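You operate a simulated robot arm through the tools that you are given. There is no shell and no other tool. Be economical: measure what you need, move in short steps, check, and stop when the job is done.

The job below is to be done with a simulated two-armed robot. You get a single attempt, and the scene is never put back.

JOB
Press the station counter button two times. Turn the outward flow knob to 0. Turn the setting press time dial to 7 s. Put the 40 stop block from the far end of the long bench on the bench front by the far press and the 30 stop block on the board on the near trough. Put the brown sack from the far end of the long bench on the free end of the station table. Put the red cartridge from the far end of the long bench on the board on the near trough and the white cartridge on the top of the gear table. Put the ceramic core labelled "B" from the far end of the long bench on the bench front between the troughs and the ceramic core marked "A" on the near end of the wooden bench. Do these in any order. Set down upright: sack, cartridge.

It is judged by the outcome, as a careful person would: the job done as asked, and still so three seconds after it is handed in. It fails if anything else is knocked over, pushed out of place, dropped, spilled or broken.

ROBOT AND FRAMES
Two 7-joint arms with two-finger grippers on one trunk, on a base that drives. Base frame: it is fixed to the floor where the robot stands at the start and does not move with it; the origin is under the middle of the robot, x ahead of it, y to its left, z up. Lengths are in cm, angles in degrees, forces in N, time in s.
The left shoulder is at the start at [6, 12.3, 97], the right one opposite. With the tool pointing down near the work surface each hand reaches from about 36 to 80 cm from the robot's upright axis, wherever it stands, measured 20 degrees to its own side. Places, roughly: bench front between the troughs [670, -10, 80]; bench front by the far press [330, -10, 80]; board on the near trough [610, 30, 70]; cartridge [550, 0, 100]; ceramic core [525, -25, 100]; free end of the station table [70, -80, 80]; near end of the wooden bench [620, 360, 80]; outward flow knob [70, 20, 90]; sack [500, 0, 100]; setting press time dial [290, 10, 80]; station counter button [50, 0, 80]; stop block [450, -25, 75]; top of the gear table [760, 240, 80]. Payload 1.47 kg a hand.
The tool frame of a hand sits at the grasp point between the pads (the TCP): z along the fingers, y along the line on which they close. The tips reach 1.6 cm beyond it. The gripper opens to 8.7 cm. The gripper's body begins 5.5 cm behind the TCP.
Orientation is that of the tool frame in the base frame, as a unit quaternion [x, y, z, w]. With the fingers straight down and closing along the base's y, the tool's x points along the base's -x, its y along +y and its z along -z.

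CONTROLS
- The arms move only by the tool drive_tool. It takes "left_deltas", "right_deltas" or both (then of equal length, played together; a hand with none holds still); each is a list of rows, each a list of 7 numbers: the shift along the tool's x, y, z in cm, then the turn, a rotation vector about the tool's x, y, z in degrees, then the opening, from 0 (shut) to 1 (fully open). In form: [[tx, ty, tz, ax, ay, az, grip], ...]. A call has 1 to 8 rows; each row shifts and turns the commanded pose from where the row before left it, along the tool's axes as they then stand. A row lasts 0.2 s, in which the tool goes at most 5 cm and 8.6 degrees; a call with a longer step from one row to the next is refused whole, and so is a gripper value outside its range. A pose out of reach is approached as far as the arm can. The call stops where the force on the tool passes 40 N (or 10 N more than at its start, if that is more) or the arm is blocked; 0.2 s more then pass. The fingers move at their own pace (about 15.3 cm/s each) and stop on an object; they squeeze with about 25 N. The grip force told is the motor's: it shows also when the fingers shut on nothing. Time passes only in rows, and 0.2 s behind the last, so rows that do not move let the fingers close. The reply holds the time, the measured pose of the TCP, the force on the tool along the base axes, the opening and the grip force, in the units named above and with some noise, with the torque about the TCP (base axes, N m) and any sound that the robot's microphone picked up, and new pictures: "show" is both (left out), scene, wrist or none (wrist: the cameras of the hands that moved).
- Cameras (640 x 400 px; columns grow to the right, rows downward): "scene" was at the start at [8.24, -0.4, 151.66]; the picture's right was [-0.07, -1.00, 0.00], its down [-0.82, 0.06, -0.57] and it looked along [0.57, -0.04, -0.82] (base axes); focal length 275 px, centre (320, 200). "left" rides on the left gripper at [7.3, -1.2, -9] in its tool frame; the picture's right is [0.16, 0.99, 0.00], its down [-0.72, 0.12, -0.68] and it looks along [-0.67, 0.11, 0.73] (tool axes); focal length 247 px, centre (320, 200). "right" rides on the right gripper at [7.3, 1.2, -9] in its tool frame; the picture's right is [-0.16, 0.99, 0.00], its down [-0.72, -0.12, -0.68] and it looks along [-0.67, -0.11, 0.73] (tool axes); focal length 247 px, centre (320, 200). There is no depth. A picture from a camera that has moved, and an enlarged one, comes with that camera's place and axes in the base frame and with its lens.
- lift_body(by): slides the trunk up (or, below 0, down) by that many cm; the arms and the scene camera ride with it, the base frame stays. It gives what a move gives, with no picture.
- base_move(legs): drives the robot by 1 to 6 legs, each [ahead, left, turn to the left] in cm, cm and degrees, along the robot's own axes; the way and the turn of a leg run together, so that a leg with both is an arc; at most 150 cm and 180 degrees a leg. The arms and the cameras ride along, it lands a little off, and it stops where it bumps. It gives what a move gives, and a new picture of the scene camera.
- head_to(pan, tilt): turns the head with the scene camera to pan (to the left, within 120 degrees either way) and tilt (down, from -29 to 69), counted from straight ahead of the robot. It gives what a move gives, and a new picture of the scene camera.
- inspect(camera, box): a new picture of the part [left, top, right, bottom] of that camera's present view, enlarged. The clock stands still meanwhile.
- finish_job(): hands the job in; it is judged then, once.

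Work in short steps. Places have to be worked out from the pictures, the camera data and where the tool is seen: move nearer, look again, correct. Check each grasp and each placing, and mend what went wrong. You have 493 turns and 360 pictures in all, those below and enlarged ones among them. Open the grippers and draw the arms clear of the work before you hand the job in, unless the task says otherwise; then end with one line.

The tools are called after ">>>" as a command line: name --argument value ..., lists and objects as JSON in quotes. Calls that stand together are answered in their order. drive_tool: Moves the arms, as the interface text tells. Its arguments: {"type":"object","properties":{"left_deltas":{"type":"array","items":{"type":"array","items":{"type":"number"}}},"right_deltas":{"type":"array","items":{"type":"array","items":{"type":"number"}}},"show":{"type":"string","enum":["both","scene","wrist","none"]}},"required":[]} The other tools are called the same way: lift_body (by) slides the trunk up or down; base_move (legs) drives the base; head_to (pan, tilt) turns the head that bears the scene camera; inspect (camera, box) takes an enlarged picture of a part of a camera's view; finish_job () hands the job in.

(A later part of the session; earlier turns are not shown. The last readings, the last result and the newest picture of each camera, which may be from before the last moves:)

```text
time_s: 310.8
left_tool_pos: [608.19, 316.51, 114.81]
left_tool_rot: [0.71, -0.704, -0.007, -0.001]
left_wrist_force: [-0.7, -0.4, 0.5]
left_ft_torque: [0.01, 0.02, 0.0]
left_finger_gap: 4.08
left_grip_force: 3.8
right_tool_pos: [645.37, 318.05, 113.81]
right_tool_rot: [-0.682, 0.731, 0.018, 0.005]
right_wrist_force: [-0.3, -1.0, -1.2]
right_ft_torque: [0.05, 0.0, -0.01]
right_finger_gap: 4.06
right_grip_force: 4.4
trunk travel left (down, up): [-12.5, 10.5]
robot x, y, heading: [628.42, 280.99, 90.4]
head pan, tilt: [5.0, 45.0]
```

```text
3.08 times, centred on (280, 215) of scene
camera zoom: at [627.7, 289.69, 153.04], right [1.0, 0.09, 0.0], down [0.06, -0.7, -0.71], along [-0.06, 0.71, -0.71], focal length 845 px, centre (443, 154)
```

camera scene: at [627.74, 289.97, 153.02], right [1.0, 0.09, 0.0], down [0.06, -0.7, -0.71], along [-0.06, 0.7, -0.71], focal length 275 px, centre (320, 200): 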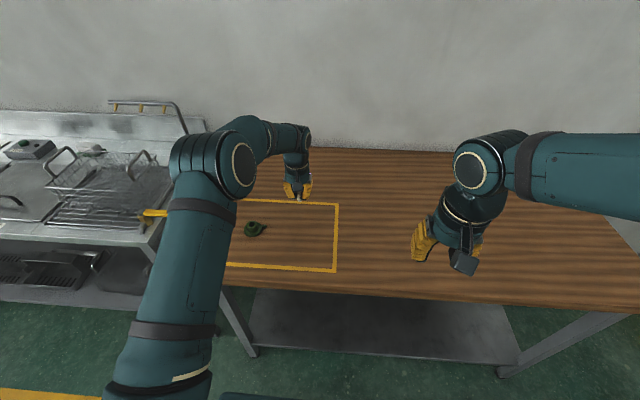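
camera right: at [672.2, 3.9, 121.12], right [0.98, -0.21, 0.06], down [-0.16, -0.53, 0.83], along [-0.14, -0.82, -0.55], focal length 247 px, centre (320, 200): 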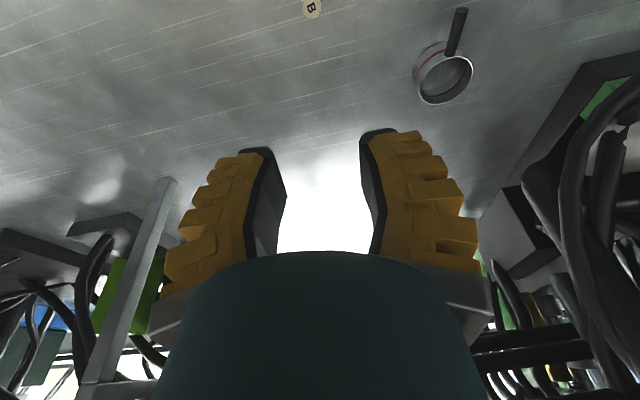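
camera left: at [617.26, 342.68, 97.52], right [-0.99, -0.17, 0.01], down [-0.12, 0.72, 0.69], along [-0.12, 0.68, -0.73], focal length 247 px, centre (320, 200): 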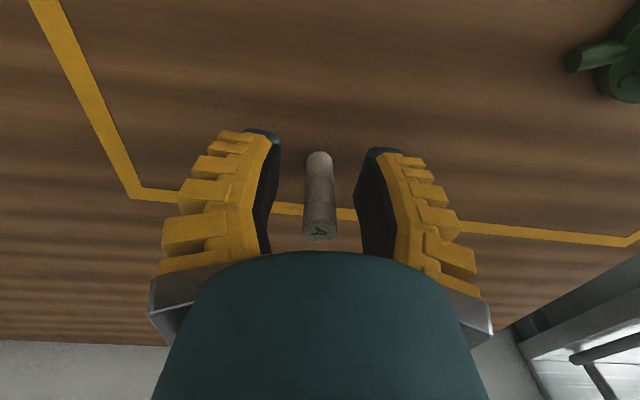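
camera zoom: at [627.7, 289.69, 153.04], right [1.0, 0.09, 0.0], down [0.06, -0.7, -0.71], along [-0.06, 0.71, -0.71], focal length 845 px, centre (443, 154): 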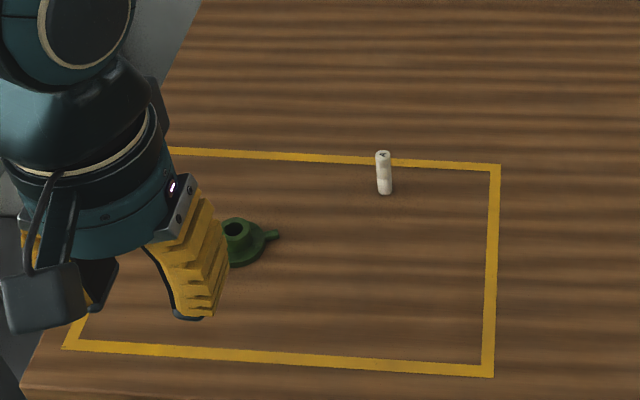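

Core A stands inside the near-end marking. I go back for the white cartridge.

>>> base_move --legs '[[-55, 0, 0], [0, 0, -180], [0, -107, 0], [110, 0, 0], [62, 0, 0]]'

>>> head_to --pan 0 --tilt 45

```text
time_s: 338.6
left_tool_pos: [545.92, 21.66, 114.66]
left_tool_rot: [0.694, 0.72, -0.001, 0.006]
left_wrist_force: [0.1, -0.4, -0.1]
left_ft_torque: [0.0, -0.01, -0.01]
left_finger_gap: 4.07
left_grip_force: 4.0
right_tool_pos: [508.7, 19.14, 113.86]
right_tool_rot: [0.721, 0.693, -0.005, 0.018]
right_wrist_force: [-0.7, -0.2, 0.2]
right_ft_torque: [0.01, 0.0, -0.03]
right_finger_gap: 4.06
right_grip_force: 4.2
trunk travel left (down, up): [-12.5, 10.5]
robot x, y, heading: [524.28, 56.93, -88.2]
head pan, tilt: [5.0, 45.0]
camera scene: at [525.75, 48.13, 153.02], right [-0.99, -0.12, 0.0], down [-0.08, 0.7, -0.71], along [0.08, -0.7, -0.71], focal length 275 px, centre (320, 200)
```

scene: 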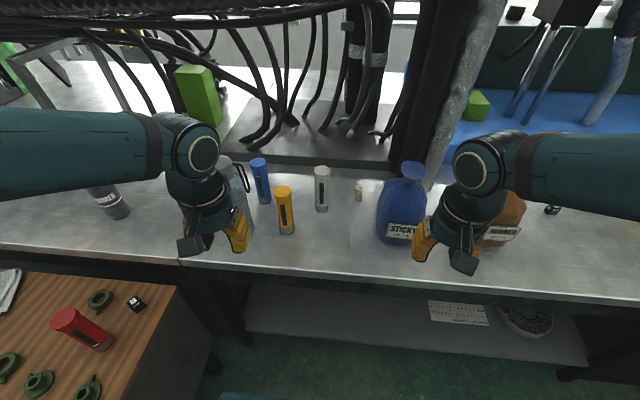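

```text
time_s: 339.3
left_tool_pos: [545.83, 21.67, 114.64]
left_tool_rot: [0.694, 0.72, -0.002, 0.007]
left_wrist_force: [0.2, -0.3, -0.6]
left_ft_torque: [0.02, 0.0, 0.01]
left_finger_gap: 4.06
left_grip_force: 4.4
right_tool_pos: [508.66, 19.13, 113.81]
right_tool_rot: [0.721, 0.693, -0.005, 0.018]
right_wrist_force: [0.3, -0.2, 0.2]
right_ft_torque: [0.01, 0.01, 0.02]
right_finger_gap: 4.05
right_grip_force: 4.4
trunk travel left (down, up): [-12.5, 10.5]
robot x, y, heading: [524.85, 57.14, -88.4]
head pan, tilt: [0.0, 45.0]
camera scene: at [525.04, 48.15, 153.03], right [-1.0, -0.03, 0.0], down [-0.02, 0.71, -0.71], along [0.02, -0.71, -0.71], focal length 275 px, centre (320, 200)
```

scene: 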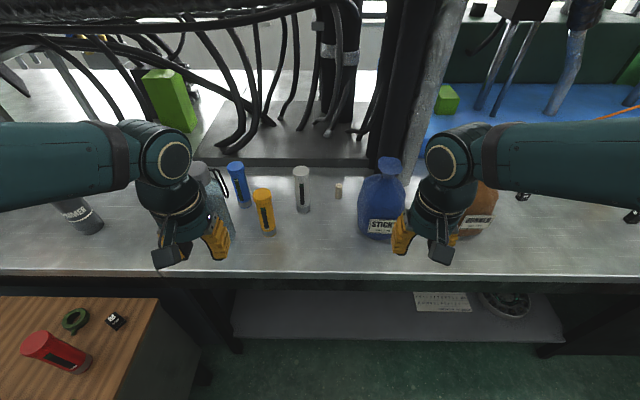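

White confirmed at [532.6,-16.2]. I bring the left hand over it.

>>> drive_tool --left_deltas '[[-4.2, -1.6, -1.5, 0, 0, 0, 0.8], [-4.2, -1.6, -1.5, 0, 0, 0, 0.8], [-4.2, -1.6, 0, 0, 0, 0, 0.8], [-4.2, -1.6, 0, 0, 0, 0, 0.8], [-4.2, -1.6, 0, 0, 0, 0, 0.8], [-4.2, -1.6, 0, 0, 0, 0, 0.8], [-4.2, -1.6, 0, 0, 0, 0, 0.8], [-4.2, -1.6, 0, 0, 0, 0, 0.8]]' --show "none"

>>> drive_tool --left_deltas '[[-3.8, -1.7, 0, 0, 0, 0, 0.8], [0, 0, 4.5, 0, 0, 0, 0.8], [0, 0, 4.5, 0, 0, 0, 0.8]]'

```text
time_s: 341.1
left_tool_pos: [534.27, -12.36, 117.81]
left_tool_rot: [0.695, 0.719, 0.0, 0.005]
left_wrist_force: [-0.8, -0.7, 0.0]
left_ft_torque: [0.0, 0.01, 0.02]
left_finger_gap: 7.31
left_grip_force: 2.7
right_tool_pos: [508.59, 18.98, 113.68]
right_tool_rot: [0.721, 0.693, -0.003, 0.017]
right_wrist_force: [0.4, -0.5, -0.1]
right_ft_torque: [0.1, -0.01, -0.01]
right_finger_gap: 4.09
right_grip_force: 4.1
trunk travel left (down, up): [-12.5, 10.5]
robot x, y, heading: [524.45, 57.42, -88.1]
head pan, tilt: [0.0, 45.0]
```

```text
time_s: 341.9
left_tool_pos: [533.76, -13.71, 108.81]
left_tool_rot: [0.694, 0.72, -0.002, 0.006]
left_wrist_force: [0.4, -0.1, 0.8]
left_ft_torque: [0.02, 0.0, 0.03]
left_finger_gap: 7.31
left_grip_force: 2.5
left hand out of reach, approached as far as the arm can: row 1
right_tool_pos: [508.72, 18.98, 113.7]
right_tool_rot: [0.721, 0.693, -0.004, 0.018]
right_wrist_force: [0.2, -0.1, 1.1]
right_ft_torque: [0.03, -0.02, 0.02]
right_finger_gap: 4.08
right_grip_force: 4.7
trunk travel left (down, up): [-12.5, 10.5]
robot x, y, heading: [524.4, 57.39, -88.2]
head pan, tilt: [0.0, 45.0]
camera scene: at [525.01, 48.04, 153.02], right [-1.0, -0.03, 0.0], down [-0.02, 0.71, -0.71], along [0.02, -0.71, -0.71], focal length 275 px, centre (320, 200)
camera left: at [532.39, -6.51, 117.64], right [0.98, 0.19, 0.0], down [0.14, -0.71, 0.69], along [0.14, -0.67, -0.73], focal length 247 px, centre (320, 200)
```

scene: 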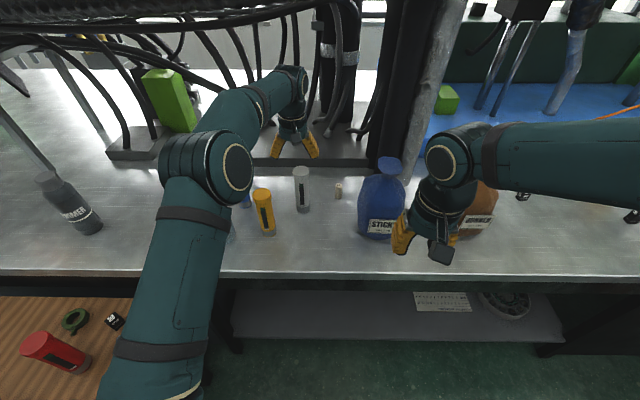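
left: 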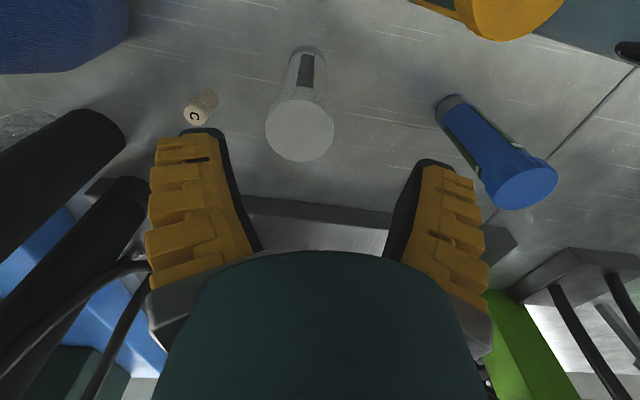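

I correct by about 1–1.7 cm, descend to the cap and grip.

>>> drive_tool --left_deltas '[[-1.7, -1.0, 2, 0, 0, 0, 0.8], [0, 0, 2.5, 0, 0, 0, 0.8]]' --show "wrist"

```text
time_s: 342.5
left_tool_pos: [532.95, -15.44, 104.41]
left_tool_rot: [0.693, 0.72, -0.002, 0.006]
left_wrist_force: [-0.5, 0.9, 1.0]
left_ft_torque: [-0.03, -0.01, 0.0]
left_finger_gap: 7.29
left_grip_force: 1.9
right_tool_pos: [508.75, 19.15, 113.8]
right_tool_rot: [0.72, 0.693, -0.004, 0.018]
right_wrist_force: [-0.4, -0.6, 0.4]
right_ft_torque: [-0.03, 0.02, 0.0]
right_finger_gap: 4.09
right_grip_force: 4.2
trunk travel left (down, up): [-12.5, 10.5]
robot x, y, heading: [525.1, 57.43, -88.2]
head pan, tilt: [0.0, 45.0]
camera left: at [531.56, -8.06, 113.19], right [0.98, 0.19, 0.0], down [0.14, -0.71, 0.69], along [0.14, -0.68, -0.72], focal length 247 px, centre (320, 200)
```

left: 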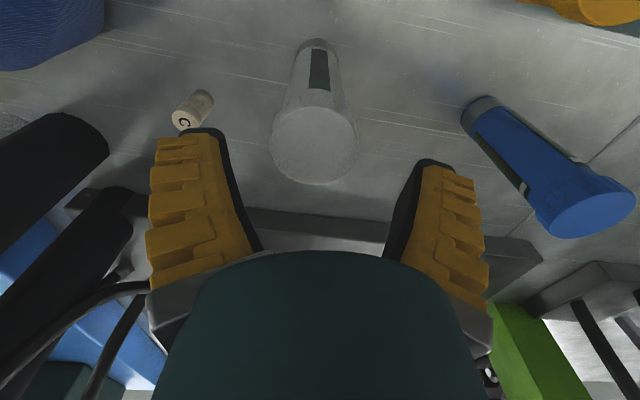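

Well centred. Down 5.7 cm and close.

>>> drive_tool --left_deltas '[[0, -0.2, 3, 0, 0, 0, 0.8], [0, 0, 2.7, 0, 0, 0, 0.8], [0, 0, 0, 0, 0, 0, 0.5], [0, 0, 0, 0, 0, 0, 0.2], [0, 0, 0, 0, 0, 0, 0], [0, 0, 0, 0, 0, 0, 0]]' --show "wrist"

```text
time_s: 343.9
left_tool_pos: [532.71, -15.6, 98.56]
left_tool_rot: [0.694, 0.72, -0.002, 0.006]
left_wrist_force: [1.2, -0.7, 0.3]
left_ft_torque: [-0.1, -0.1, 0.02]
left_finger_gap: 4.26
left_grip_force: 25.3
right_tool_pos: [508.72, 19.18, 113.82]
right_tool_rot: [0.721, 0.692, -0.005, 0.018]
right_wrist_force: [-0.3, 0.6, 0.4]
right_ft_torque: [0.0, 0.03, -0.01]
right_finger_gap: 4.08
right_grip_force: 5.0
trunk travel left (down, up): [-12.5, 10.5]
robot x, y, heading: [524.57, 57.31, -88.2]
head pan, tilt: [0.0, 45.0]
camera left: at [531.31, -8.24, 107.36], right [0.98, 0.19, 0.01], down [0.14, -0.71, 0.69], along [0.14, -0.67, -0.73], focal length 247 px, centre (320, 200)
```

left: 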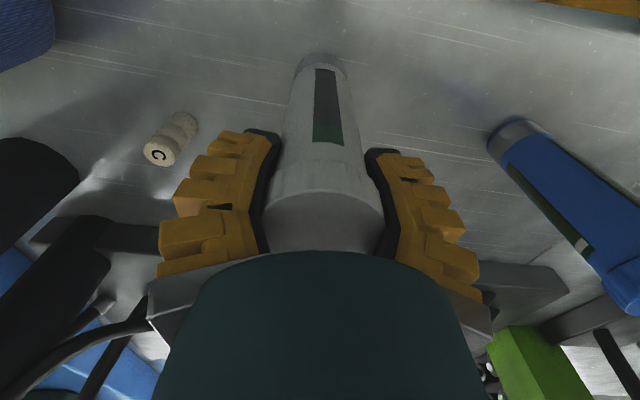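

Gripped. I lift and retract with clearance over yellow.

>>> drive_tool --left_deltas '[[0, 0, -3, 0, 0, 0, 0], [0, 0, -4.8, 0, 0, 0, 0], [0, 0, -4.8, 0, 0, 0, 0], [0, 0, -4.4, 0, 0, 0, 0], [4.8, -0.5, 0, 0, 0, 0, 0], [4.8, -0.5, 0, 0, 0, 0, 0], [4.8, 0, 0, 0, 0, 0, 0], [4.8, 0, 0, 0, 0, 0, 0]]' --show "none"

>>> drive_tool --left_deltas '[[4.8, 0.8, -1, 0, 0, 0, 0], [4.8, 0.8, -1, 0, 0, 0, 0], [4.8, 1.0, -1, 0, 0, 0, 0], [2, 1, -1, 0, 0, 0, 0]]'

```text
time_s: 345.7
left_tool_pos: [529.09, -11.74, 120.01]
left_tool_rot: [0.694, 0.72, -0.001, 0.006]
left_wrist_force: [0.2, 0.1, -2.0]
left_ft_torque: [-0.03, -0.05, 0.01]
left_finger_gap: 4.19
left_grip_force: 24.9
left hand out of reach, approached as far as the arm can: row 4, 5, 6, 7, 8
right_tool_pos: [508.73, 19.13, 113.75]
right_tool_rot: [0.721, 0.692, -0.004, 0.018]
right_wrist_force: [0.6, 0.1, -0.1]
right_ft_torque: [-0.03, 0.02, 0.01]
right_finger_gap: 4.1
right_grip_force: 4.2
trunk travel left (down, up): [-12.5, 10.5]
robot x, y, heading: [524.43, 57.13, -88.0]
head pan, tilt: [0.0, 45.0]
```

```text
time_s: 346.7
left_tool_pos: [529.19, -8.22, 127.68]
left_tool_rot: [0.694, 0.72, -0.001, 0.006]
left_wrist_force: [0.5, -0.3, -3.1]
left_ft_torque: [0.0, 0.02, -0.01]
left_finger_gap: 4.17
left_grip_force: 25.1
left hand out of reach, approached as far as the arm can: row 1, 2, 3, 4
right_tool_pos: [508.9, 19.29, 113.73]
right_tool_rot: [0.721, 0.693, -0.004, 0.017]
right_wrist_force: [-0.1, 0.7, 0.4]
right_ft_torque: [-0.02, 0.05, 0.0]
right_finger_gap: 4.06
right_grip_force: 4.0
trunk travel left (down, up): [-12.5, 10.5]
robot x, y, heading: [524.68, 57.06, -88.3]
head pan, tilt: [0.0, 45.0]
camera scene: at [525.12, 48.24, 153.04], right [-1.0, -0.03, 0.0], down [-0.02, 0.71, -0.71], along [0.02, -0.71, -0.71], focal length 275 px, centre (320, 200)
camera left: at [527.86, -0.9, 136.53], right [0.98, 0.19, 0.0], down [0.14, -0.71, 0.69], along [0.14, -0.68, -0.72], focal length 247 px, centre (320, 200)
```

scene: 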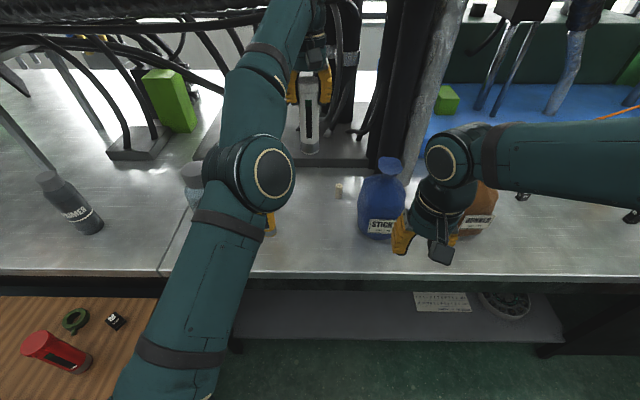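
left: 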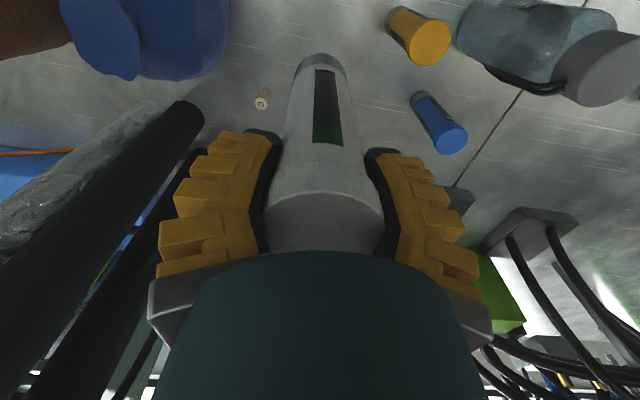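

The hand is near an arm limit (too far inward). I move it outward (+x) and slightly down, then retract.

>>> drive_tool --left_deltas '[[0, 3, 2, 0, 0, 0, 0], [0, 3, 2, 0, 0, 0, 0], [0, 3, 2, 0, 0, 0, 0], [0, 3, 1, 0, 0, 0, 0]]' --show "none"

```text
time_s: 347.7
left_tool_pos: [541.31, -9.02, 121.74]
left_tool_rot: [0.693, 0.721, -0.003, 0.006]
left_wrist_force: [-0.6, -0.3, -1.7]
left_ft_torque: [0.0, 0.04, -0.03]
left_finger_gap: 4.16
left_grip_force: 24.5
left hand out of reach, approached as far as the arm can: row 1
right_tool_pos: [508.78, 19.17, 113.67]
right_tool_rot: [0.721, 0.693, -0.004, 0.019]
right_wrist_force: [0.1, 0.4, -0.2]
right_ft_torque: [-0.01, 0.04, -0.01]
right_finger_gap: 4.08
right_grip_force: 4.3
trunk travel left (down, up): [-12.5, 10.5]
robot x, y, heading: [524.52, 57.31, -87.9]
head pan, tilt: [0.0, 45.0]
```

>>> drive_tool --left_deltas '[[4.5, 0.5, 0, 0, 0, 0, 0], [4.5, 0.5, 0, 0, 0, 0, 0], [4.5, 0.5, 0, 0, 0, 0, 0], [4.5, 0.5, 0, 0, 0, 0, 0], [4.5, 0.5, 0, 0, 0, 0, 0], [4.5, 0.5, 0, 0, 0, 0, 0]]' --show "scene"

```text
time_s: 349.1
left_tool_pos: [543.12, 18.21, 121.34]
left_tool_rot: [0.694, 0.719, -0.002, 0.007]
left_wrist_force: [-0.1, 1.3, -1.9]
left_ft_torque: [-0.04, -0.02, -0.02]
left_finger_gap: 4.17
left_grip_force: 24.9
right_tool_pos: [508.79, 19.22, 113.72]
right_tool_rot: [0.721, 0.693, -0.005, 0.018]
right_wrist_force: [0.1, 0.3, 0.6]
right_ft_torque: [-0.02, 0.01, -0.03]
right_finger_gap: 4.04
right_grip_force: 3.9
trunk travel left (down, up): [-12.5, 10.5]
robot x, y, heading: [524.67, 56.92, -87.9]
head pan, tilt: [0.0, 45.0]
camera scene: at [525.08, 48.3, 153.04], right [-1.0, -0.03, 0.0], down [-0.02, 0.71, -0.71], along [0.02, -0.71, -0.71], focal length 275 px, centre (320, 200)
```

scene: 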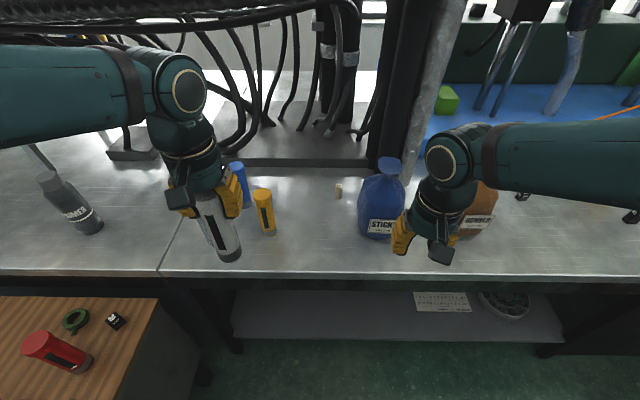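

White is secured in the carry pose. I drive to the gear table.

>>> base_move --legs '[[-100, 0, 0], [-71, 0, 0], [0, 0, 88], [150, 0, 0], [12, -24, 0]]'

>>> head_to --pan 5 --tilt 45

```text
time_s: 370.9
left_tool_pos: [726.69, 204.67, 121.28]
left_tool_rot: [0.041, 0.999, 0.003, 0.004]
left_wrist_force: [0.1, 0.7, -1.9]
left_ft_torque: [-0.02, -0.02, -0.01]
left_finger_gap: 4.11
left_grip_force: 25.2
right_tool_pos: [721.48, 170.46, 113.79]
right_tool_rot: [0.079, 0.997, 0.01, 0.017]
right_wrist_force: [-0.9, -0.1, 0.2]
right_ft_torque: [0.03, -0.02, 0.01]
right_finger_gap: 4.08
right_grip_force: 4.4
trunk travel left (down, up): [-12.5, 10.5]
robot x, y, heading: [685.89, 191.1, -4.7]
head pan, tilt: [0.0, 45.0]
camera scene: at [694.88, 190.22, 153.02], right [-0.09, -1.0, 0.0], down [-0.7, 0.06, -0.71], along [0.7, -0.06, -0.71], focal length 275 px, centre (320, 200)
```

scene: 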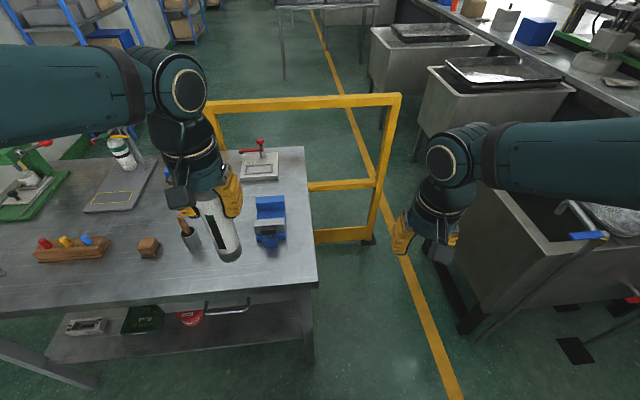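

```text
time_s: 371.5
left_tool_pos: [726.71, 204.6, 121.2]
left_tool_rot: [0.041, 0.999, 0.003, 0.005]
left_wrist_force: [0.6, -1.1, -1.9]
left_ft_torque: [0.01, -0.01, 0.02]
left_finger_gap: 4.11
left_grip_force: 25.2
right_tool_pos: [721.43, 170.65, 113.8]
right_tool_rot: [0.079, 0.997, 0.009, 0.017]
right_wrist_force: [-0.4, 0.0, -0.2]
right_ft_torque: [-0.03, 0.01, 0.02]
right_finger_gap: 4.07
right_grip_force: 4.6
trunk travel left (down, up): [-12.5, 10.5]
robot x, y, heading: [685.73, 190.46, -5.2]
head pan, tilt: [5.0, 45.0]
camera scene: at [694.89, 190.98, 153.03], right [0.0, -1.0, 0.0], down [-0.71, 0.0, -0.71], along [0.71, 0.0, -0.71], focal length 275 px, centre (320, 200)
```

scene: 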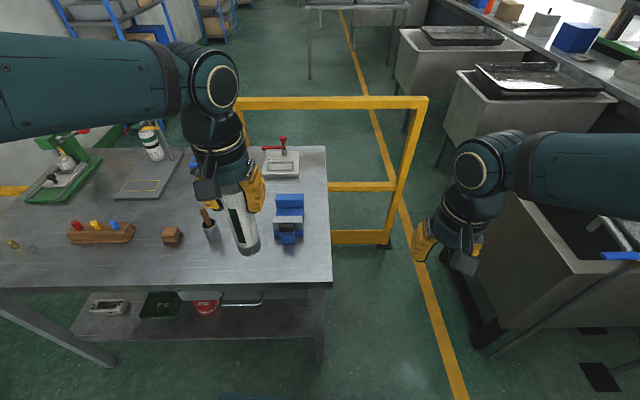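

The free spot between the cup and the blue vice, about [747,214], suits. I move the left hand there.

>>> drive_tool --left_deltas '[[-4, 2.2, 0, 0, 0, 0, 0], [-4, 2.2, 0, 0, 0, 0, 0], [-4, 2.2, 0, 0, 0, 0, 0], [-4, 2.2, 0, 0, 0, 0, 0], [-3.4, 2.2, 1, 0, 0, 0, 0], [0, 0, 4.5, 0, 0, 0, 0], [0, 0, 4.5, 0, 0, 0, 0]]'

```text
time_s: 373.1
left_tool_pos: [746.91, 214.03, 111.25]
left_tool_rot: [0.041, 0.999, 0.002, 0.005]
left_wrist_force: [0.1, 0.7, -2.2]
left_ft_torque: [0.01, 0.02, -0.01]
left_finger_gap: 4.1
left_grip_force: 25.5
right_tool_pos: [721.66, 170.55, 113.76]
right_tool_rot: [0.079, 0.997, 0.009, 0.015]
right_wrist_force: [0.1, 0.2, 0.3]
right_ft_torque: [-0.05, -0.01, 0.02]
right_finger_gap: 4.06
right_grip_force: 4.1
trunk travel left (down, up): [-12.5, 10.5]
robot x, y, heading: [685.8, 191.14, -5.2]
head pan, tilt: [5.0, 45.0]
camera scene: at [695.01, 191.03, 153.01], right [0.0, -1.0, 0.0], down [-0.71, 0.0, -0.71], along [0.71, 0.0, -0.71], focal length 275 px, centre (320, 200)
camera left: at [739.67, 213.36, 120.02], right [-0.08, 1.0, 0.0], down [0.72, 0.05, 0.69], along [0.69, 0.06, -0.73], focal length 247 px, centre (320, 200)
```

scene: 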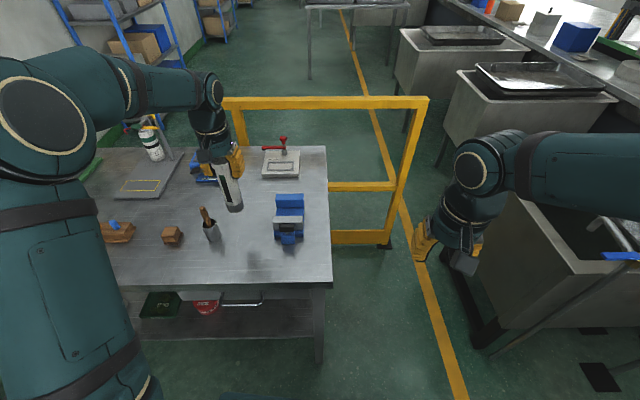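
left: 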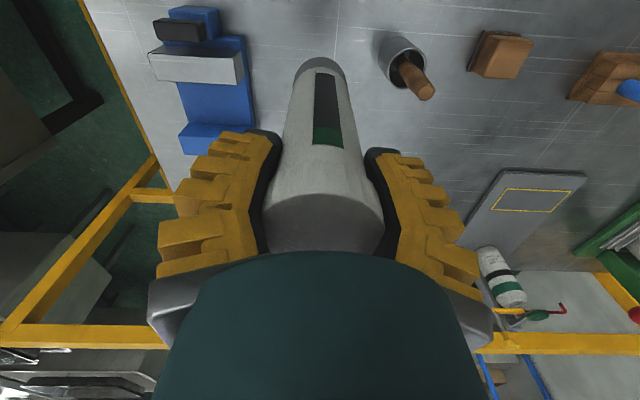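

Good alignment between vice and cup. I descend.

>>> drive_tool --left_deltas '[[0, 0, 4.5, 0, 0, 0, 0], [0, 0, 4.5, 0, 0, 0, 0], [0, 0, 4, 0, 0, 0, 0]]' --show "both"

```text
time_s: 373.9
left_tool_pos: [747.13, 214.49, 98.46]
left_tool_rot: [0.041, 0.999, 0.003, 0.006]
left_wrist_force: [1.1, 0.1, -1.6]
left_ft_torque: [0.01, -0.02, 0.0]
left_finger_gap: 4.12
left_grip_force: 25.3
right_tool_pos: [721.7, 170.64, 113.63]
right_tool_rot: [0.08, 0.997, 0.009, 0.016]
right_wrist_force: [0.2, -0.7, -0.3]
right_ft_torque: [0.01, 0.01, -0.02]
right_finger_gap: 4.07
right_grip_force: 4.0
trunk travel left (down, up): [-12.5, 10.5]
robot x, y, heading: [685.58, 190.67, -5.0]
head pan, tilt: [5.0, 45.0]
camera scene: at [694.95, 190.99, 153.02], right [0.0, -1.0, 0.0], down [-0.71, 0.0, -0.71], along [0.71, 0.0, -0.71], focal length 275 px, centre (320, 200)
camera left: at [739.79, 213.73, 107.27], right [-0.08, 1.0, 0.0], down [0.72, 0.05, 0.69], along [0.69, 0.06, -0.72], focal length 247 px, centre (320, 200)
```

scene: 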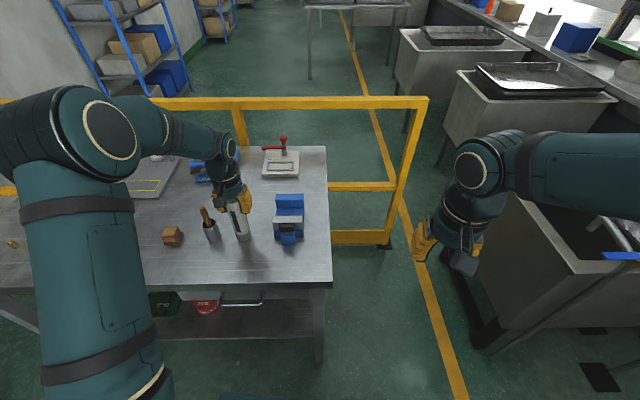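
left: 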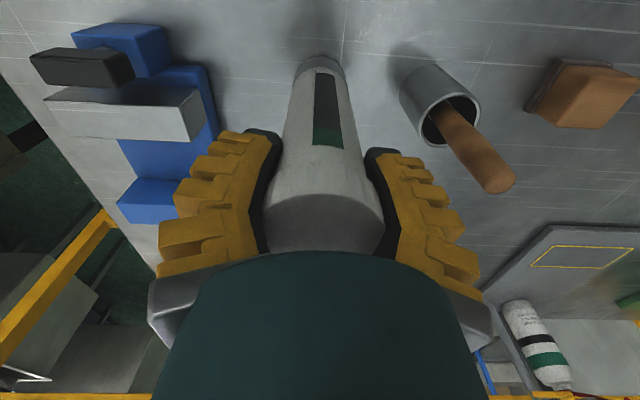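

Clear on both sides. I lower to contact.

>>> drive_tool --left_deltas '[[0, 0, 2.5, 0, 0, 0, 0], [0, 0, 1, 0, 0, 0, 0], [0, 0, 0.5, 0, 0, 0, 0]]' --show "none"

```text
time_s: 374.3
left_tool_pos: [747.4, 214.35, 97.77]
left_tool_rot: [0.04, 0.999, 0.003, 0.014]
left_wrist_force: [-7.4, -0.6, 21.5]
left_ft_torque: [-0.01, 0.51, 0.02]
left_finger_gap: 4.38
left_grip_force: 25.2
right_tool_pos: [721.39, 170.58, 113.69]
right_tool_rot: [0.079, 0.997, 0.009, 0.016]
right_wrist_force: [-0.9, 0.3, -0.1]
right_ft_torque: [0.0, 0.05, -0.03]
right_finger_gap: 4.06
right_grip_force: 4.9
trunk travel left (down, up): [-12.5, 10.5]
robot x, y, heading: [685.78, 190.74, -5.0]
head pan, tilt: [5.0, 45.0]
stopped in row 1 (left hand): the force on the tool passed its limit at 49 N (the readings are from after the stop); the commanded pose is now the measured one
```

Contact (table at z≈85.5). I ease up slightly and release.

>>> drive_tool --left_deltas '[[0, 0, -0.3, 0, 0, 0, 0], [0, 0, 0, 0, 0, 0, 0.52], [0, 0, 0, 0, 0, 0, 0.7], [0, 0, 0, 0, 0, 0, 0.7]]' --show "wrist"

>>> inspect --camera "scene" --box '[170, 140, 330, 260]'

```text
time_s: 375.3
left_tool_pos: [747.35, 214.43, 97.78]
left_tool_rot: [0.04, 0.999, 0.002, 0.011]
left_wrist_force: [0.3, 1.7, -1.1]
left_ft_torque: [0.0, 0.0, 0.0]
left_finger_gap: 6.31
left_grip_force: 8.5
right_tool_pos: [721.61, 170.54, 113.76]
right_tool_rot: [0.079, 0.997, 0.008, 0.016]
right_wrist_force: [0.2, 0.3, -0.3]
right_ft_torque: [0.04, 0.01, 0.0]
right_finger_gap: 4.1
right_grip_force: 4.1
trunk travel left (down, up): [-12.5, 10.5]
robot x, y, heading: [685.67, 190.89, -4.7]
head pan, tilt: [5.0, 45.0]
camera left: at [739.91, 213.74, 106.45], right [-0.08, 1.0, 0.0], down [0.71, 0.05, 0.7], along [0.7, 0.06, -0.72], focal length 247 px, centre (320, 200)
```

left: 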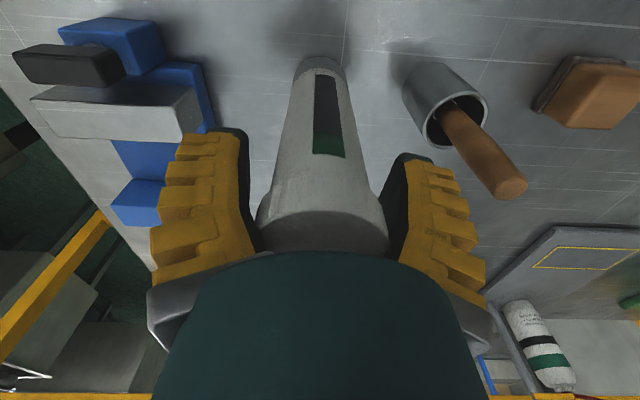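

```text
3.33 times, centred on (250, 200) of scene
camera zoom: at [694.88, 190.98, 153.02], right [0.0, -1.0, 0.0], down [-0.71, 0.0, -0.71], along [0.71, 0.0, -0.71], focal length 916 px, centre (553, 200)
```

zoom: 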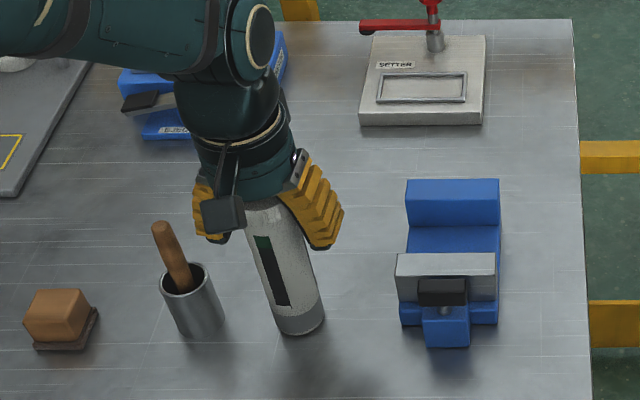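

White stands upright. I lift the hand straight up, retract it, and verify.

>>> drive_tool --left_deltas '[[0, 0, -3, 0, 0, 0, 0.7], [0, 0, -4.8, 0, 0, 0, 0.7], [0, 0, -4.8, 0, 0, 0, 0.7], [0, 0, -4.8, 0, 0, 0, 0.7], [4.5, -1, 0, 0, 0, 0, 0.7], [4.5, -2, 0, 0, 0, 0, 0.7], [4.5, -2, 0, 0, 0, 0, 0.7], [4.5, -2, 0, 0, 0, 0, 0.7]]' --show "scene"

```text
time_s: 377.1
left_tool_pos: [727.93, 208.46, 114.97]
left_tool_rot: [0.04, 0.999, 0.004, 0.012]
left_wrist_force: [-0.5, -0.7, 0.3]
left_ft_torque: [0.01, 0.01, 0.0]
left_finger_gap: 6.54
left_grip_force: 3.5
right_tool_pos: [721.49, 170.53, 113.72]
right_tool_rot: [0.079, 0.997, 0.009, 0.017]
right_wrist_force: [0.4, -0.1, -0.4]
right_ft_torque: [0.02, 0.01, 0.01]
right_finger_gap: 4.09
right_grip_force: 4.4
trunk travel left (down, up): [-12.5, 10.5]
robot x, y, heading: [685.4, 191.15, -5.1]
head pan, tilt: [5.0, 45.0]
camera scene: at [694.77, 190.96, 153.04], right [0.0, -1.0, 0.0], down [-0.71, 0.0, -0.71], along [0.71, 0.0, -0.71], focal length 275 px, centre (320, 200)
```

scene: 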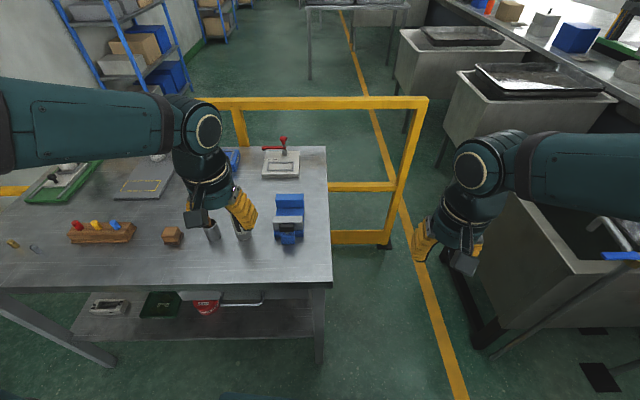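

Next: the brown sack and the 40 block. I drive back to the lane in front of the bench.

>>> base_move --legs '[[0, 0, 5], [0, 37, 0], [-150, 0, 0], [-15, 0, 0], [0, 0, -90], [100, 0, 0]]'

>>> drive_tool --left_deltas '[[0, 0, -4, 0, 0, 0, 0.7], [0, 0, -4, 0, 0, 0, 0.7]]' --right_deltas '[[0, 0, -4, 0, 0, 0, 0.6], [0, 0, -4, 0, 0, 0, 0.6]]' --show "none"

```text
time_s: 397.8
left_tool_pos: [539.62, 90.06, 114.89]
left_tool_rot: [0.718, 0.696, -0.006, 0.011]
left_wrist_force: [0.2, -0.8, 1.0]
left_ft_torque: [0.01, 0.0, 0.0]
left_finger_gap: 6.56
left_grip_force: 3.2
right_tool_pos: [501.62, 94.72, 113.68]
right_tool_rot: [0.745, 0.667, -0.005, 0.018]
right_wrist_force: [-0.1, 0.3, 0.0]
right_ft_torque: [0.02, 0.02, -0.01]
right_finger_gap: 4.07
right_grip_force: 4.4
trunk travel left (down, up): [-12.5, 10.5]
robot x, y, heading: [520.25, 131.4, -91.9]
head pan, tilt: [5.0, 45.0]
camera scene: at [520.56, 122.47, 153.02], right [-1.0, -0.05, 0.0], down [-0.04, 0.71, -0.71], along [0.04, -0.71, -0.71], focal length 275 px, centre (320, 200)
```

scene: 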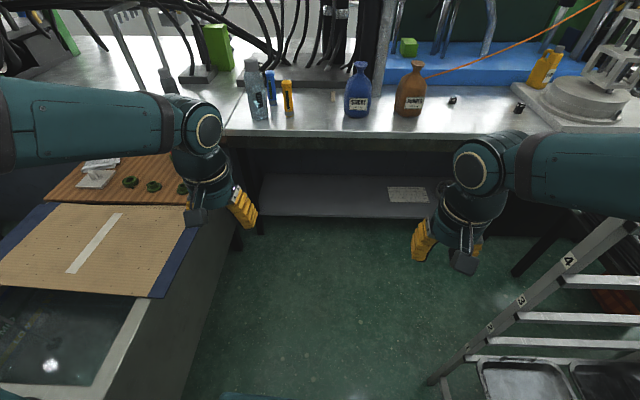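

```text
time_s: 398.4
left_tool_pos: [539.69, 90.17, 123.08]
left_tool_rot: [0.718, 0.696, -0.005, 0.011]
left_wrist_force: [0.2, -0.3, 0.8]
left_ft_torque: [-0.01, 0.0, -0.02]
left_finger_gap: 6.52
left_grip_force: 3.7
right_tool_pos: [501.32, 94.93, 121.45]
right_tool_rot: [0.745, 0.667, -0.005, 0.017]
right_wrist_force: [-0.4, -0.1, 0.0]
right_ft_torque: [-0.04, -0.02, 0.03]
right_finger_gap: 5.76
right_grip_force: 3.9
trunk travel left (down, up): [-12.5, 10.5]
robot x, y, heading: [520.14, 131.78, -92.1]
head pan, tilt: [5.0, 45.0]
```

I enter the lane and slide to x≈458.

>>> base_move --legs '[[0, 0, 2], [77, 0, 0], [0, -50, 0], [8, -12, 0]]'

>>> head_to --pan -10 --tilt 48

>>> inspect --camera "right" --box '[0, 0, 640, 400]'

```text
time_s: 408.7
left_tool_pos: [479.54, 7.01, 123.17]
left_tool_rot: [0.706, 0.708, -0.005, 0.013]
left_wrist_force: [0.4, -0.4, 0.4]
left_ft_torque: [0.02, 0.0, -0.03]
left_finger_gap: 6.53
left_grip_force: 3.1
right_tool_pos: [441.1, 10.4, 121.44]
right_tool_rot: [0.733, 0.68, -0.005, 0.018]
right_wrist_force: [-0.6, 0.5, 0.3]
right_ft_torque: [-0.01, -0.04, 0.03]
right_finger_gap: 5.76
right_grip_force: 3.9
trunk travel left (down, up): [-12.5, 10.5]
robot x, y, heading: [458.64, 47.71, -89.9]
head pan, tilt: [5.0, 45.0]
camera scene: at [459.27, 38.66, 153.02], right [-1.0, -0.08, 0.0], down [-0.06, 0.7, -0.71], along [0.06, -0.7, -0.71], focal length 275 px, centre (320, 200)
```

scene: 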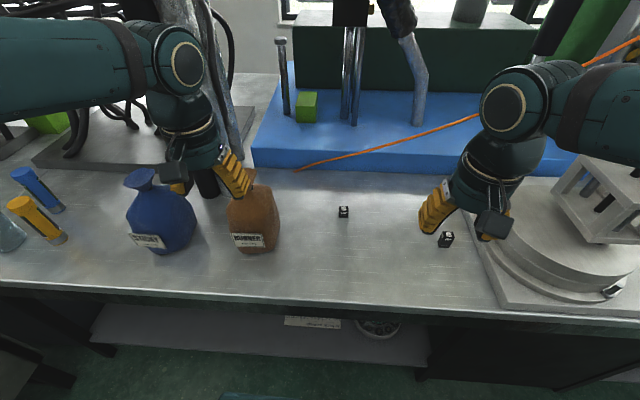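

```text
time_s: 409.4
left_tool_pos: [479.52, 7.17, 123.11]
left_tool_rot: [0.706, 0.708, -0.006, 0.012]
left_wrist_force: [0.0, 0.2, -0.8]
left_ft_torque: [0.02, -0.03, 0.01]
left_finger_gap: 6.54
left_grip_force: 3.5
right_tool_pos: [441.26, 10.58, 121.44]
right_tool_rot: [0.732, 0.681, -0.005, 0.017]
right_wrist_force: [-0.5, 0.1, 1.2]
right_ft_torque: [0.02, 0.0, 0.01]
right_finger_gap: 5.76
right_grip_force: 3.8
trunk travel left (down, up): [-12.5, 10.5]
robot x, y, heading: [458.93, 47.78, -89.8]
head pan, tilt: [-10.0, 48.0]
camera scene: at [457.27, 39.05, 152.61], right [-0.98, 0.18, 0.0], down [0.13, 0.73, -0.67], along [-0.12, -0.66, -0.74], focal length 275 px, centre (320, 200)
```

scene: 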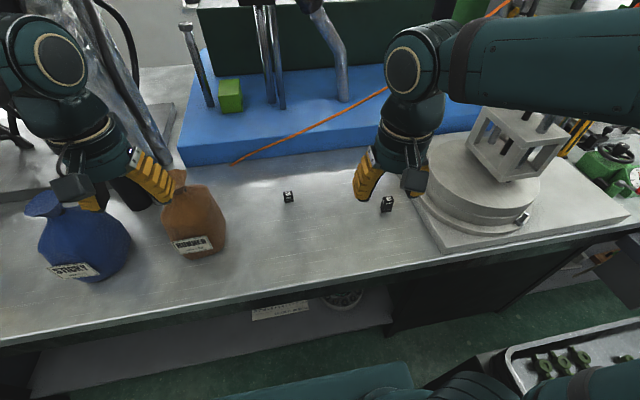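

```text
1.00 times, centred on (320, 200) of right (not enlarged: the box is as wide or as high as the picture)
camera zoom: at [442.77, 17.84, 130.14], right [0.97, -0.23, 0.02], down [-0.18, -0.69, 0.7], along [-0.14, -0.69, -0.71], focal length 247 px, centre (320, 200)
```

zoom: 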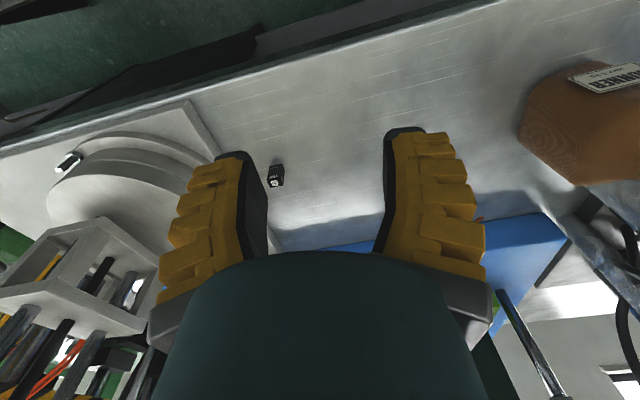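

Block 40 is at about [426,-13.5]. I move the right hand over it and down to z≈98.

>>> drive_tool --right_deltas '[[-4.2, -2.2, 0, 0, 0, 0, 0.6], [-4.2, -2.2, 0, 0, 0, 0, 0.6], [-4.2, -2.2, 0, 0, 0, 0, 0.6], [-4.2, -2.2, 0, 0, 0, 0, 0.6], [-4.2, -2.2, 1.5, 0, 0, 0, 0.6], [-4.2, -2.2, 1.5, 0, 0, 0, 0.6], [0, 0, 4.9, 0, 0, 0, 0.6], [0, 0, 4.9, 0, 0, 0, 0.6]]' --show "none"

>>> drive_tool --right_deltas '[[0, 0, 4.9, 0, 0, 0, 0.6], [0, 0, 4.9, 0, 0, 0, 0.6]]' --show "wrist"

```text
time_s: 411.2
left_tool_pos: [479.57, 7.08, 123.14]
left_tool_rot: [0.706, 0.708, -0.004, 0.011]
left_wrist_force: [-0.6, -0.5, -0.5]
left_ft_torque: [0.0, 0.01, -0.01]
left_finger_gap: 6.54
left_grip_force: 3.0
right_tool_pos: [426.5, -14.31, 108.93]
right_tool_rot: [0.732, 0.681, -0.004, 0.018]
right_wrist_force: [0.3, 0.9, 0.1]
right_ft_torque: [-0.03, -0.04, -0.02]
right_finger_gap: 5.74
right_grip_force: 4.2
trunk travel left (down, up): [-12.5, 10.5]
robot x, y, heading: [458.58, 47.66, -90.0]
head pan, tilt: [-10.0, 48.0]
```

```text
time_s: 411.9
left_tool_pos: [479.64, 7.07, 123.17]
left_tool_rot: [0.706, 0.708, -0.006, 0.01]
left_wrist_force: [0.2, -0.2, 0.2]
left_ft_torque: [0.0, 0.01, 0.01]
left_finger_gap: 6.56
left_grip_force: 2.8
right_tool_pos: [426.49, -14.63, 99.11]
right_tool_rot: [0.733, 0.68, -0.005, 0.018]
right_wrist_force: [0.6, 0.1, -0.3]
right_ft_torque: [0.01, -0.03, 0.01]
right_finger_gap: 5.77
right_grip_force: 4.1
trunk travel left (down, up): [-12.5, 10.5]
robot x, y, heading: [458.4, 47.65, -90.2]
head pan, tilt: [-10.0, 48.0]
camera right: at [428.08, -7.24, 107.76], right [0.97, -0.23, 0.02], down [-0.18, -0.69, 0.7], along [-0.14, -0.69, -0.71], focal length 247 px, centre (320, 200)
```

right: 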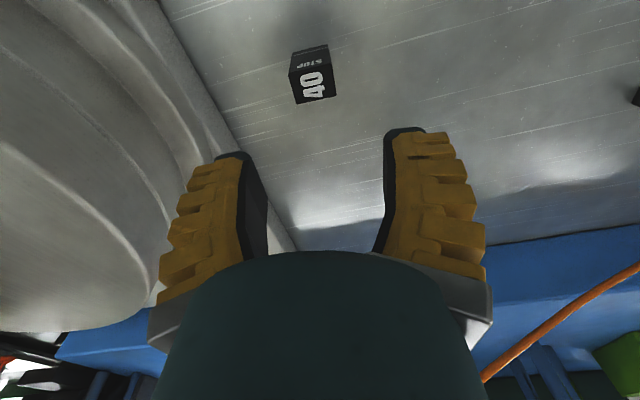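

I correct by 1 cm, align, descend to z≈88.6 and close.

>>> drive_tool --right_deltas '[[1.1, 0.15, 0, 0, 0, -5, 0.6], [0, 0, 4.5, 0, 0, -4, 0.6], [0, 0, 4, 0, 0, 0, 0.6], [0, 0, 2, 0, 0, 0, 0.6], [0, 0, 0, 0, 0, 0, 0.3], [0, 0, 0, 0, 0, 0, 0], [0, 0, 0, 0, 0, 0, 0]]' --show "wrist"

```text
time_s: 413.4
left_tool_pos: [479.58, 7.22, 123.04]
left_tool_rot: [0.706, 0.708, -0.007, 0.012]
left_wrist_force: [-0.1, 0.3, 0.5]
left_ft_torque: [-0.02, 0.02, 0.02]
left_finger_gap: 6.54
left_grip_force: 3.3
right_tool_pos: [427.11, -13.64, 88.73]
right_tool_rot: [0.677, 0.736, -0.007, 0.017]
right_wrist_force: [0.0, -1.7, 6.2]
right_ft_torque: [-0.15, -0.13, 0.01]
right_finger_gap: 2.62
right_grip_force: 25.0
trunk travel left (down, up): [-12.5, 10.5]
robot x, y, heading: [458.84, 47.63, -90.0]
head pan, tilt: [-10.0, 48.0]
camera right: at [427.51, -5.99, 97.5], right [1.0, -0.08, 0.02], down [-0.07, -0.71, 0.7], along [-0.04, -0.7, -0.71], focal length 247 px, centre (320, 200)
```

right: 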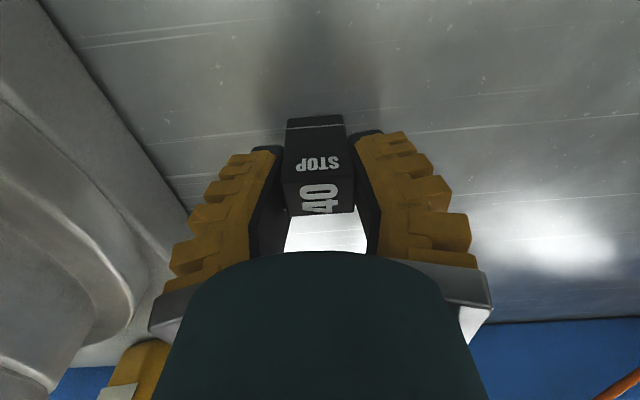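

Block 40 is held. I lift and retract it, staying right of the sack.

>>> drive_tool --right_deltas '[[0, 0, -3, 0, 0, 0, 0], [0, 0, -4.8, 0, 0, 0, 0], [0, 0, -4.8, 0, 0, 0, 0], [0, 0, -4.8, 0, 0, 0, 0], [0, 0, -4.8, 0, 0, 0, 0], [0, 0, -4.8, 0, 0, 0, 0], [4, 2, 0, 0, 0, 0, 0], [4, 2, 0, 0, 0, 0, 0]]' --show "none"

>>> drive_tool --right_deltas '[[4, 2, 0, 0, 0, 4, 0], [4, 2, 0, 0, 0, 5, 0], [4, 2, 0, 0, 0, 0, 0], [4, 2, 0, 0, 0, 0, 0]]' --show "scene"

>>> inspect --camera "left" --box '[0, 0, 640, 400]'

```text
time_s: 415.2
left_tool_pos: [479.58, 7.15, 123.14]
left_tool_rot: [0.705, 0.709, -0.007, 0.011]
left_wrist_force: [0.5, 0.6, -0.9]
left_ft_torque: [-0.02, 0.02, -0.03]
left_finger_gap: 6.54
left_grip_force: 2.9
right_tool_pos: [429.41, -4.6, 115.73]
right_tool_rot: [0.677, 0.736, -0.006, 0.017]
right_wrist_force: [0.2, 0.5, -3.1]
right_ft_torque: [-0.04, 0.01, -0.02]
right_finger_gap: 2.46
right_grip_force: 24.9
trunk travel left (down, up): [-12.5, 10.5]
robot x, y, heading: [459.01, 47.87, -90.2]
head pan, tilt: [-10.0, 48.0]
```

```text
time_s: 416.2
left_tool_pos: [479.53, 7.2, 123.08]
left_tool_rot: [0.706, 0.708, -0.006, 0.012]
left_wrist_force: [0.4, 0.0, 0.3]
left_ft_torque: [-0.01, 0.04, 0.0]
left_finger_gap: 6.55
left_grip_force: 3.8
right_tool_pos: [437.93, 11.63, 115.29]
right_tool_rot: [0.733, 0.68, -0.006, 0.018]
right_wrist_force: [0.0, 0.7, -2.5]
right_ft_torque: [-0.05, -0.01, -0.04]
right_finger_gap: 2.52
right_grip_force: 25.3
trunk travel left (down, up): [-12.5, 10.5]
robot x, y, heading: [458.79, 47.97, -89.9]
head pan, tilt: [-10.0, 48.0]
camera scene: at [457.29, 39.13, 152.62], right [-0.98, 0.18, 0.0], down [0.13, 0.73, -0.67], along [-0.12, -0.66, -0.74], focal length 275 px, centre (320, 200)
```

scene: 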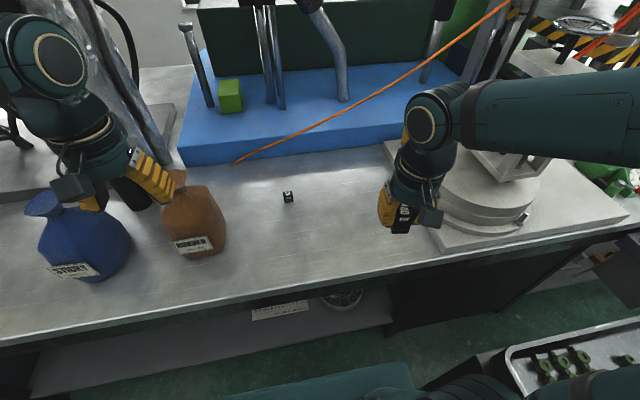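

```text
1.00 times, centred on (320, 200) of left (not enlarged: the box is as wide or as high as the picture)
camera zoom: at [478.47, 14.67, 131.86], right [0.99, 0.16, 0.0], down [0.11, -0.71, 0.7], along [0.12, -0.69, -0.72], focal length 247 px, centre (320, 200)
```

zoom: 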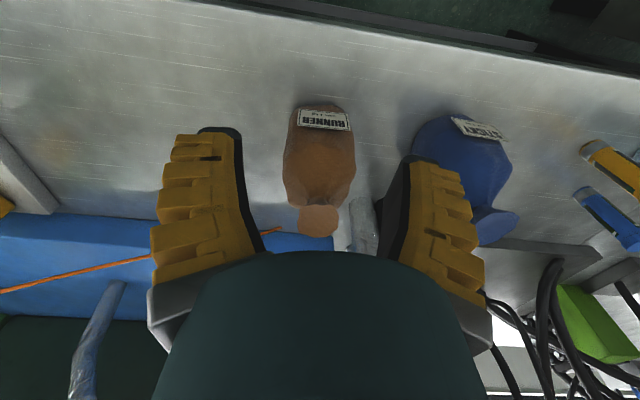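

Sack top is about [482.4,-10,110]. I move the left hand, fully open, above its neck and check.

>>> drive_tool --left_deltas '[[-4.3, 0.7, 0, 0, 0, 0, 1], [-4.3, 0.7, 0, 0, 0, 0, 1], [-4.3, 0.7, 0, 0, 0, 0, 1], [-4.3, 0.8, 0, 0, 0, 0, 1]]'

```text
time_s: 417.2
left_tool_pos: [482.68, -9.99, 123.58]
left_tool_rot: [0.705, 0.709, -0.006, 0.01]
left_wrist_force: [0.3, 0.1, -0.8]
left_ft_torque: [0.04, 0.01, 0.0]
left_finger_gap: 8.7
left_grip_force: 0.0
right_tool_pos: [437.82, 11.47, 115.24]
right_tool_rot: [0.733, 0.68, -0.005, 0.017]
right_wrist_force: [-0.2, -0.1, -3.2]
right_ft_torque: [-0.02, 0.05, 0.0]
right_finger_gap: 2.49
right_grip_force: 24.9
trunk travel left (down, up): [-12.5, 10.5]
robot x, y, heading: [458.48, 47.35, -89.9]
head pan, tilt: [-10.0, 48.0]
camera scene: at [457.26, 38.87, 152.59], right [-0.98, 0.18, 0.0], down [0.13, 0.73, -0.67], along [-0.12, -0.66, -0.74], focal length 275 px, centre (320, 200)
camera left: at [481.48, -2.67, 132.19], right [0.99, 0.16, 0.0], down [0.11, -0.71, 0.7], along [0.12, -0.69, -0.72], focal length 247 px, centre (320, 200)
```

scene: 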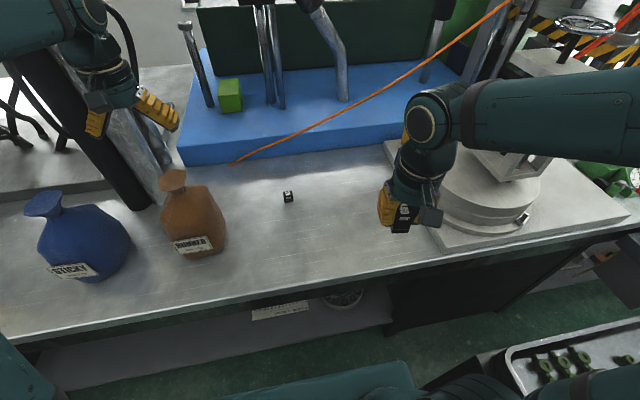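
left: 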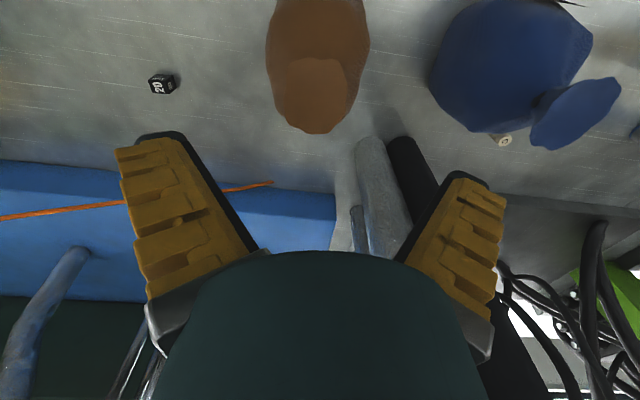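

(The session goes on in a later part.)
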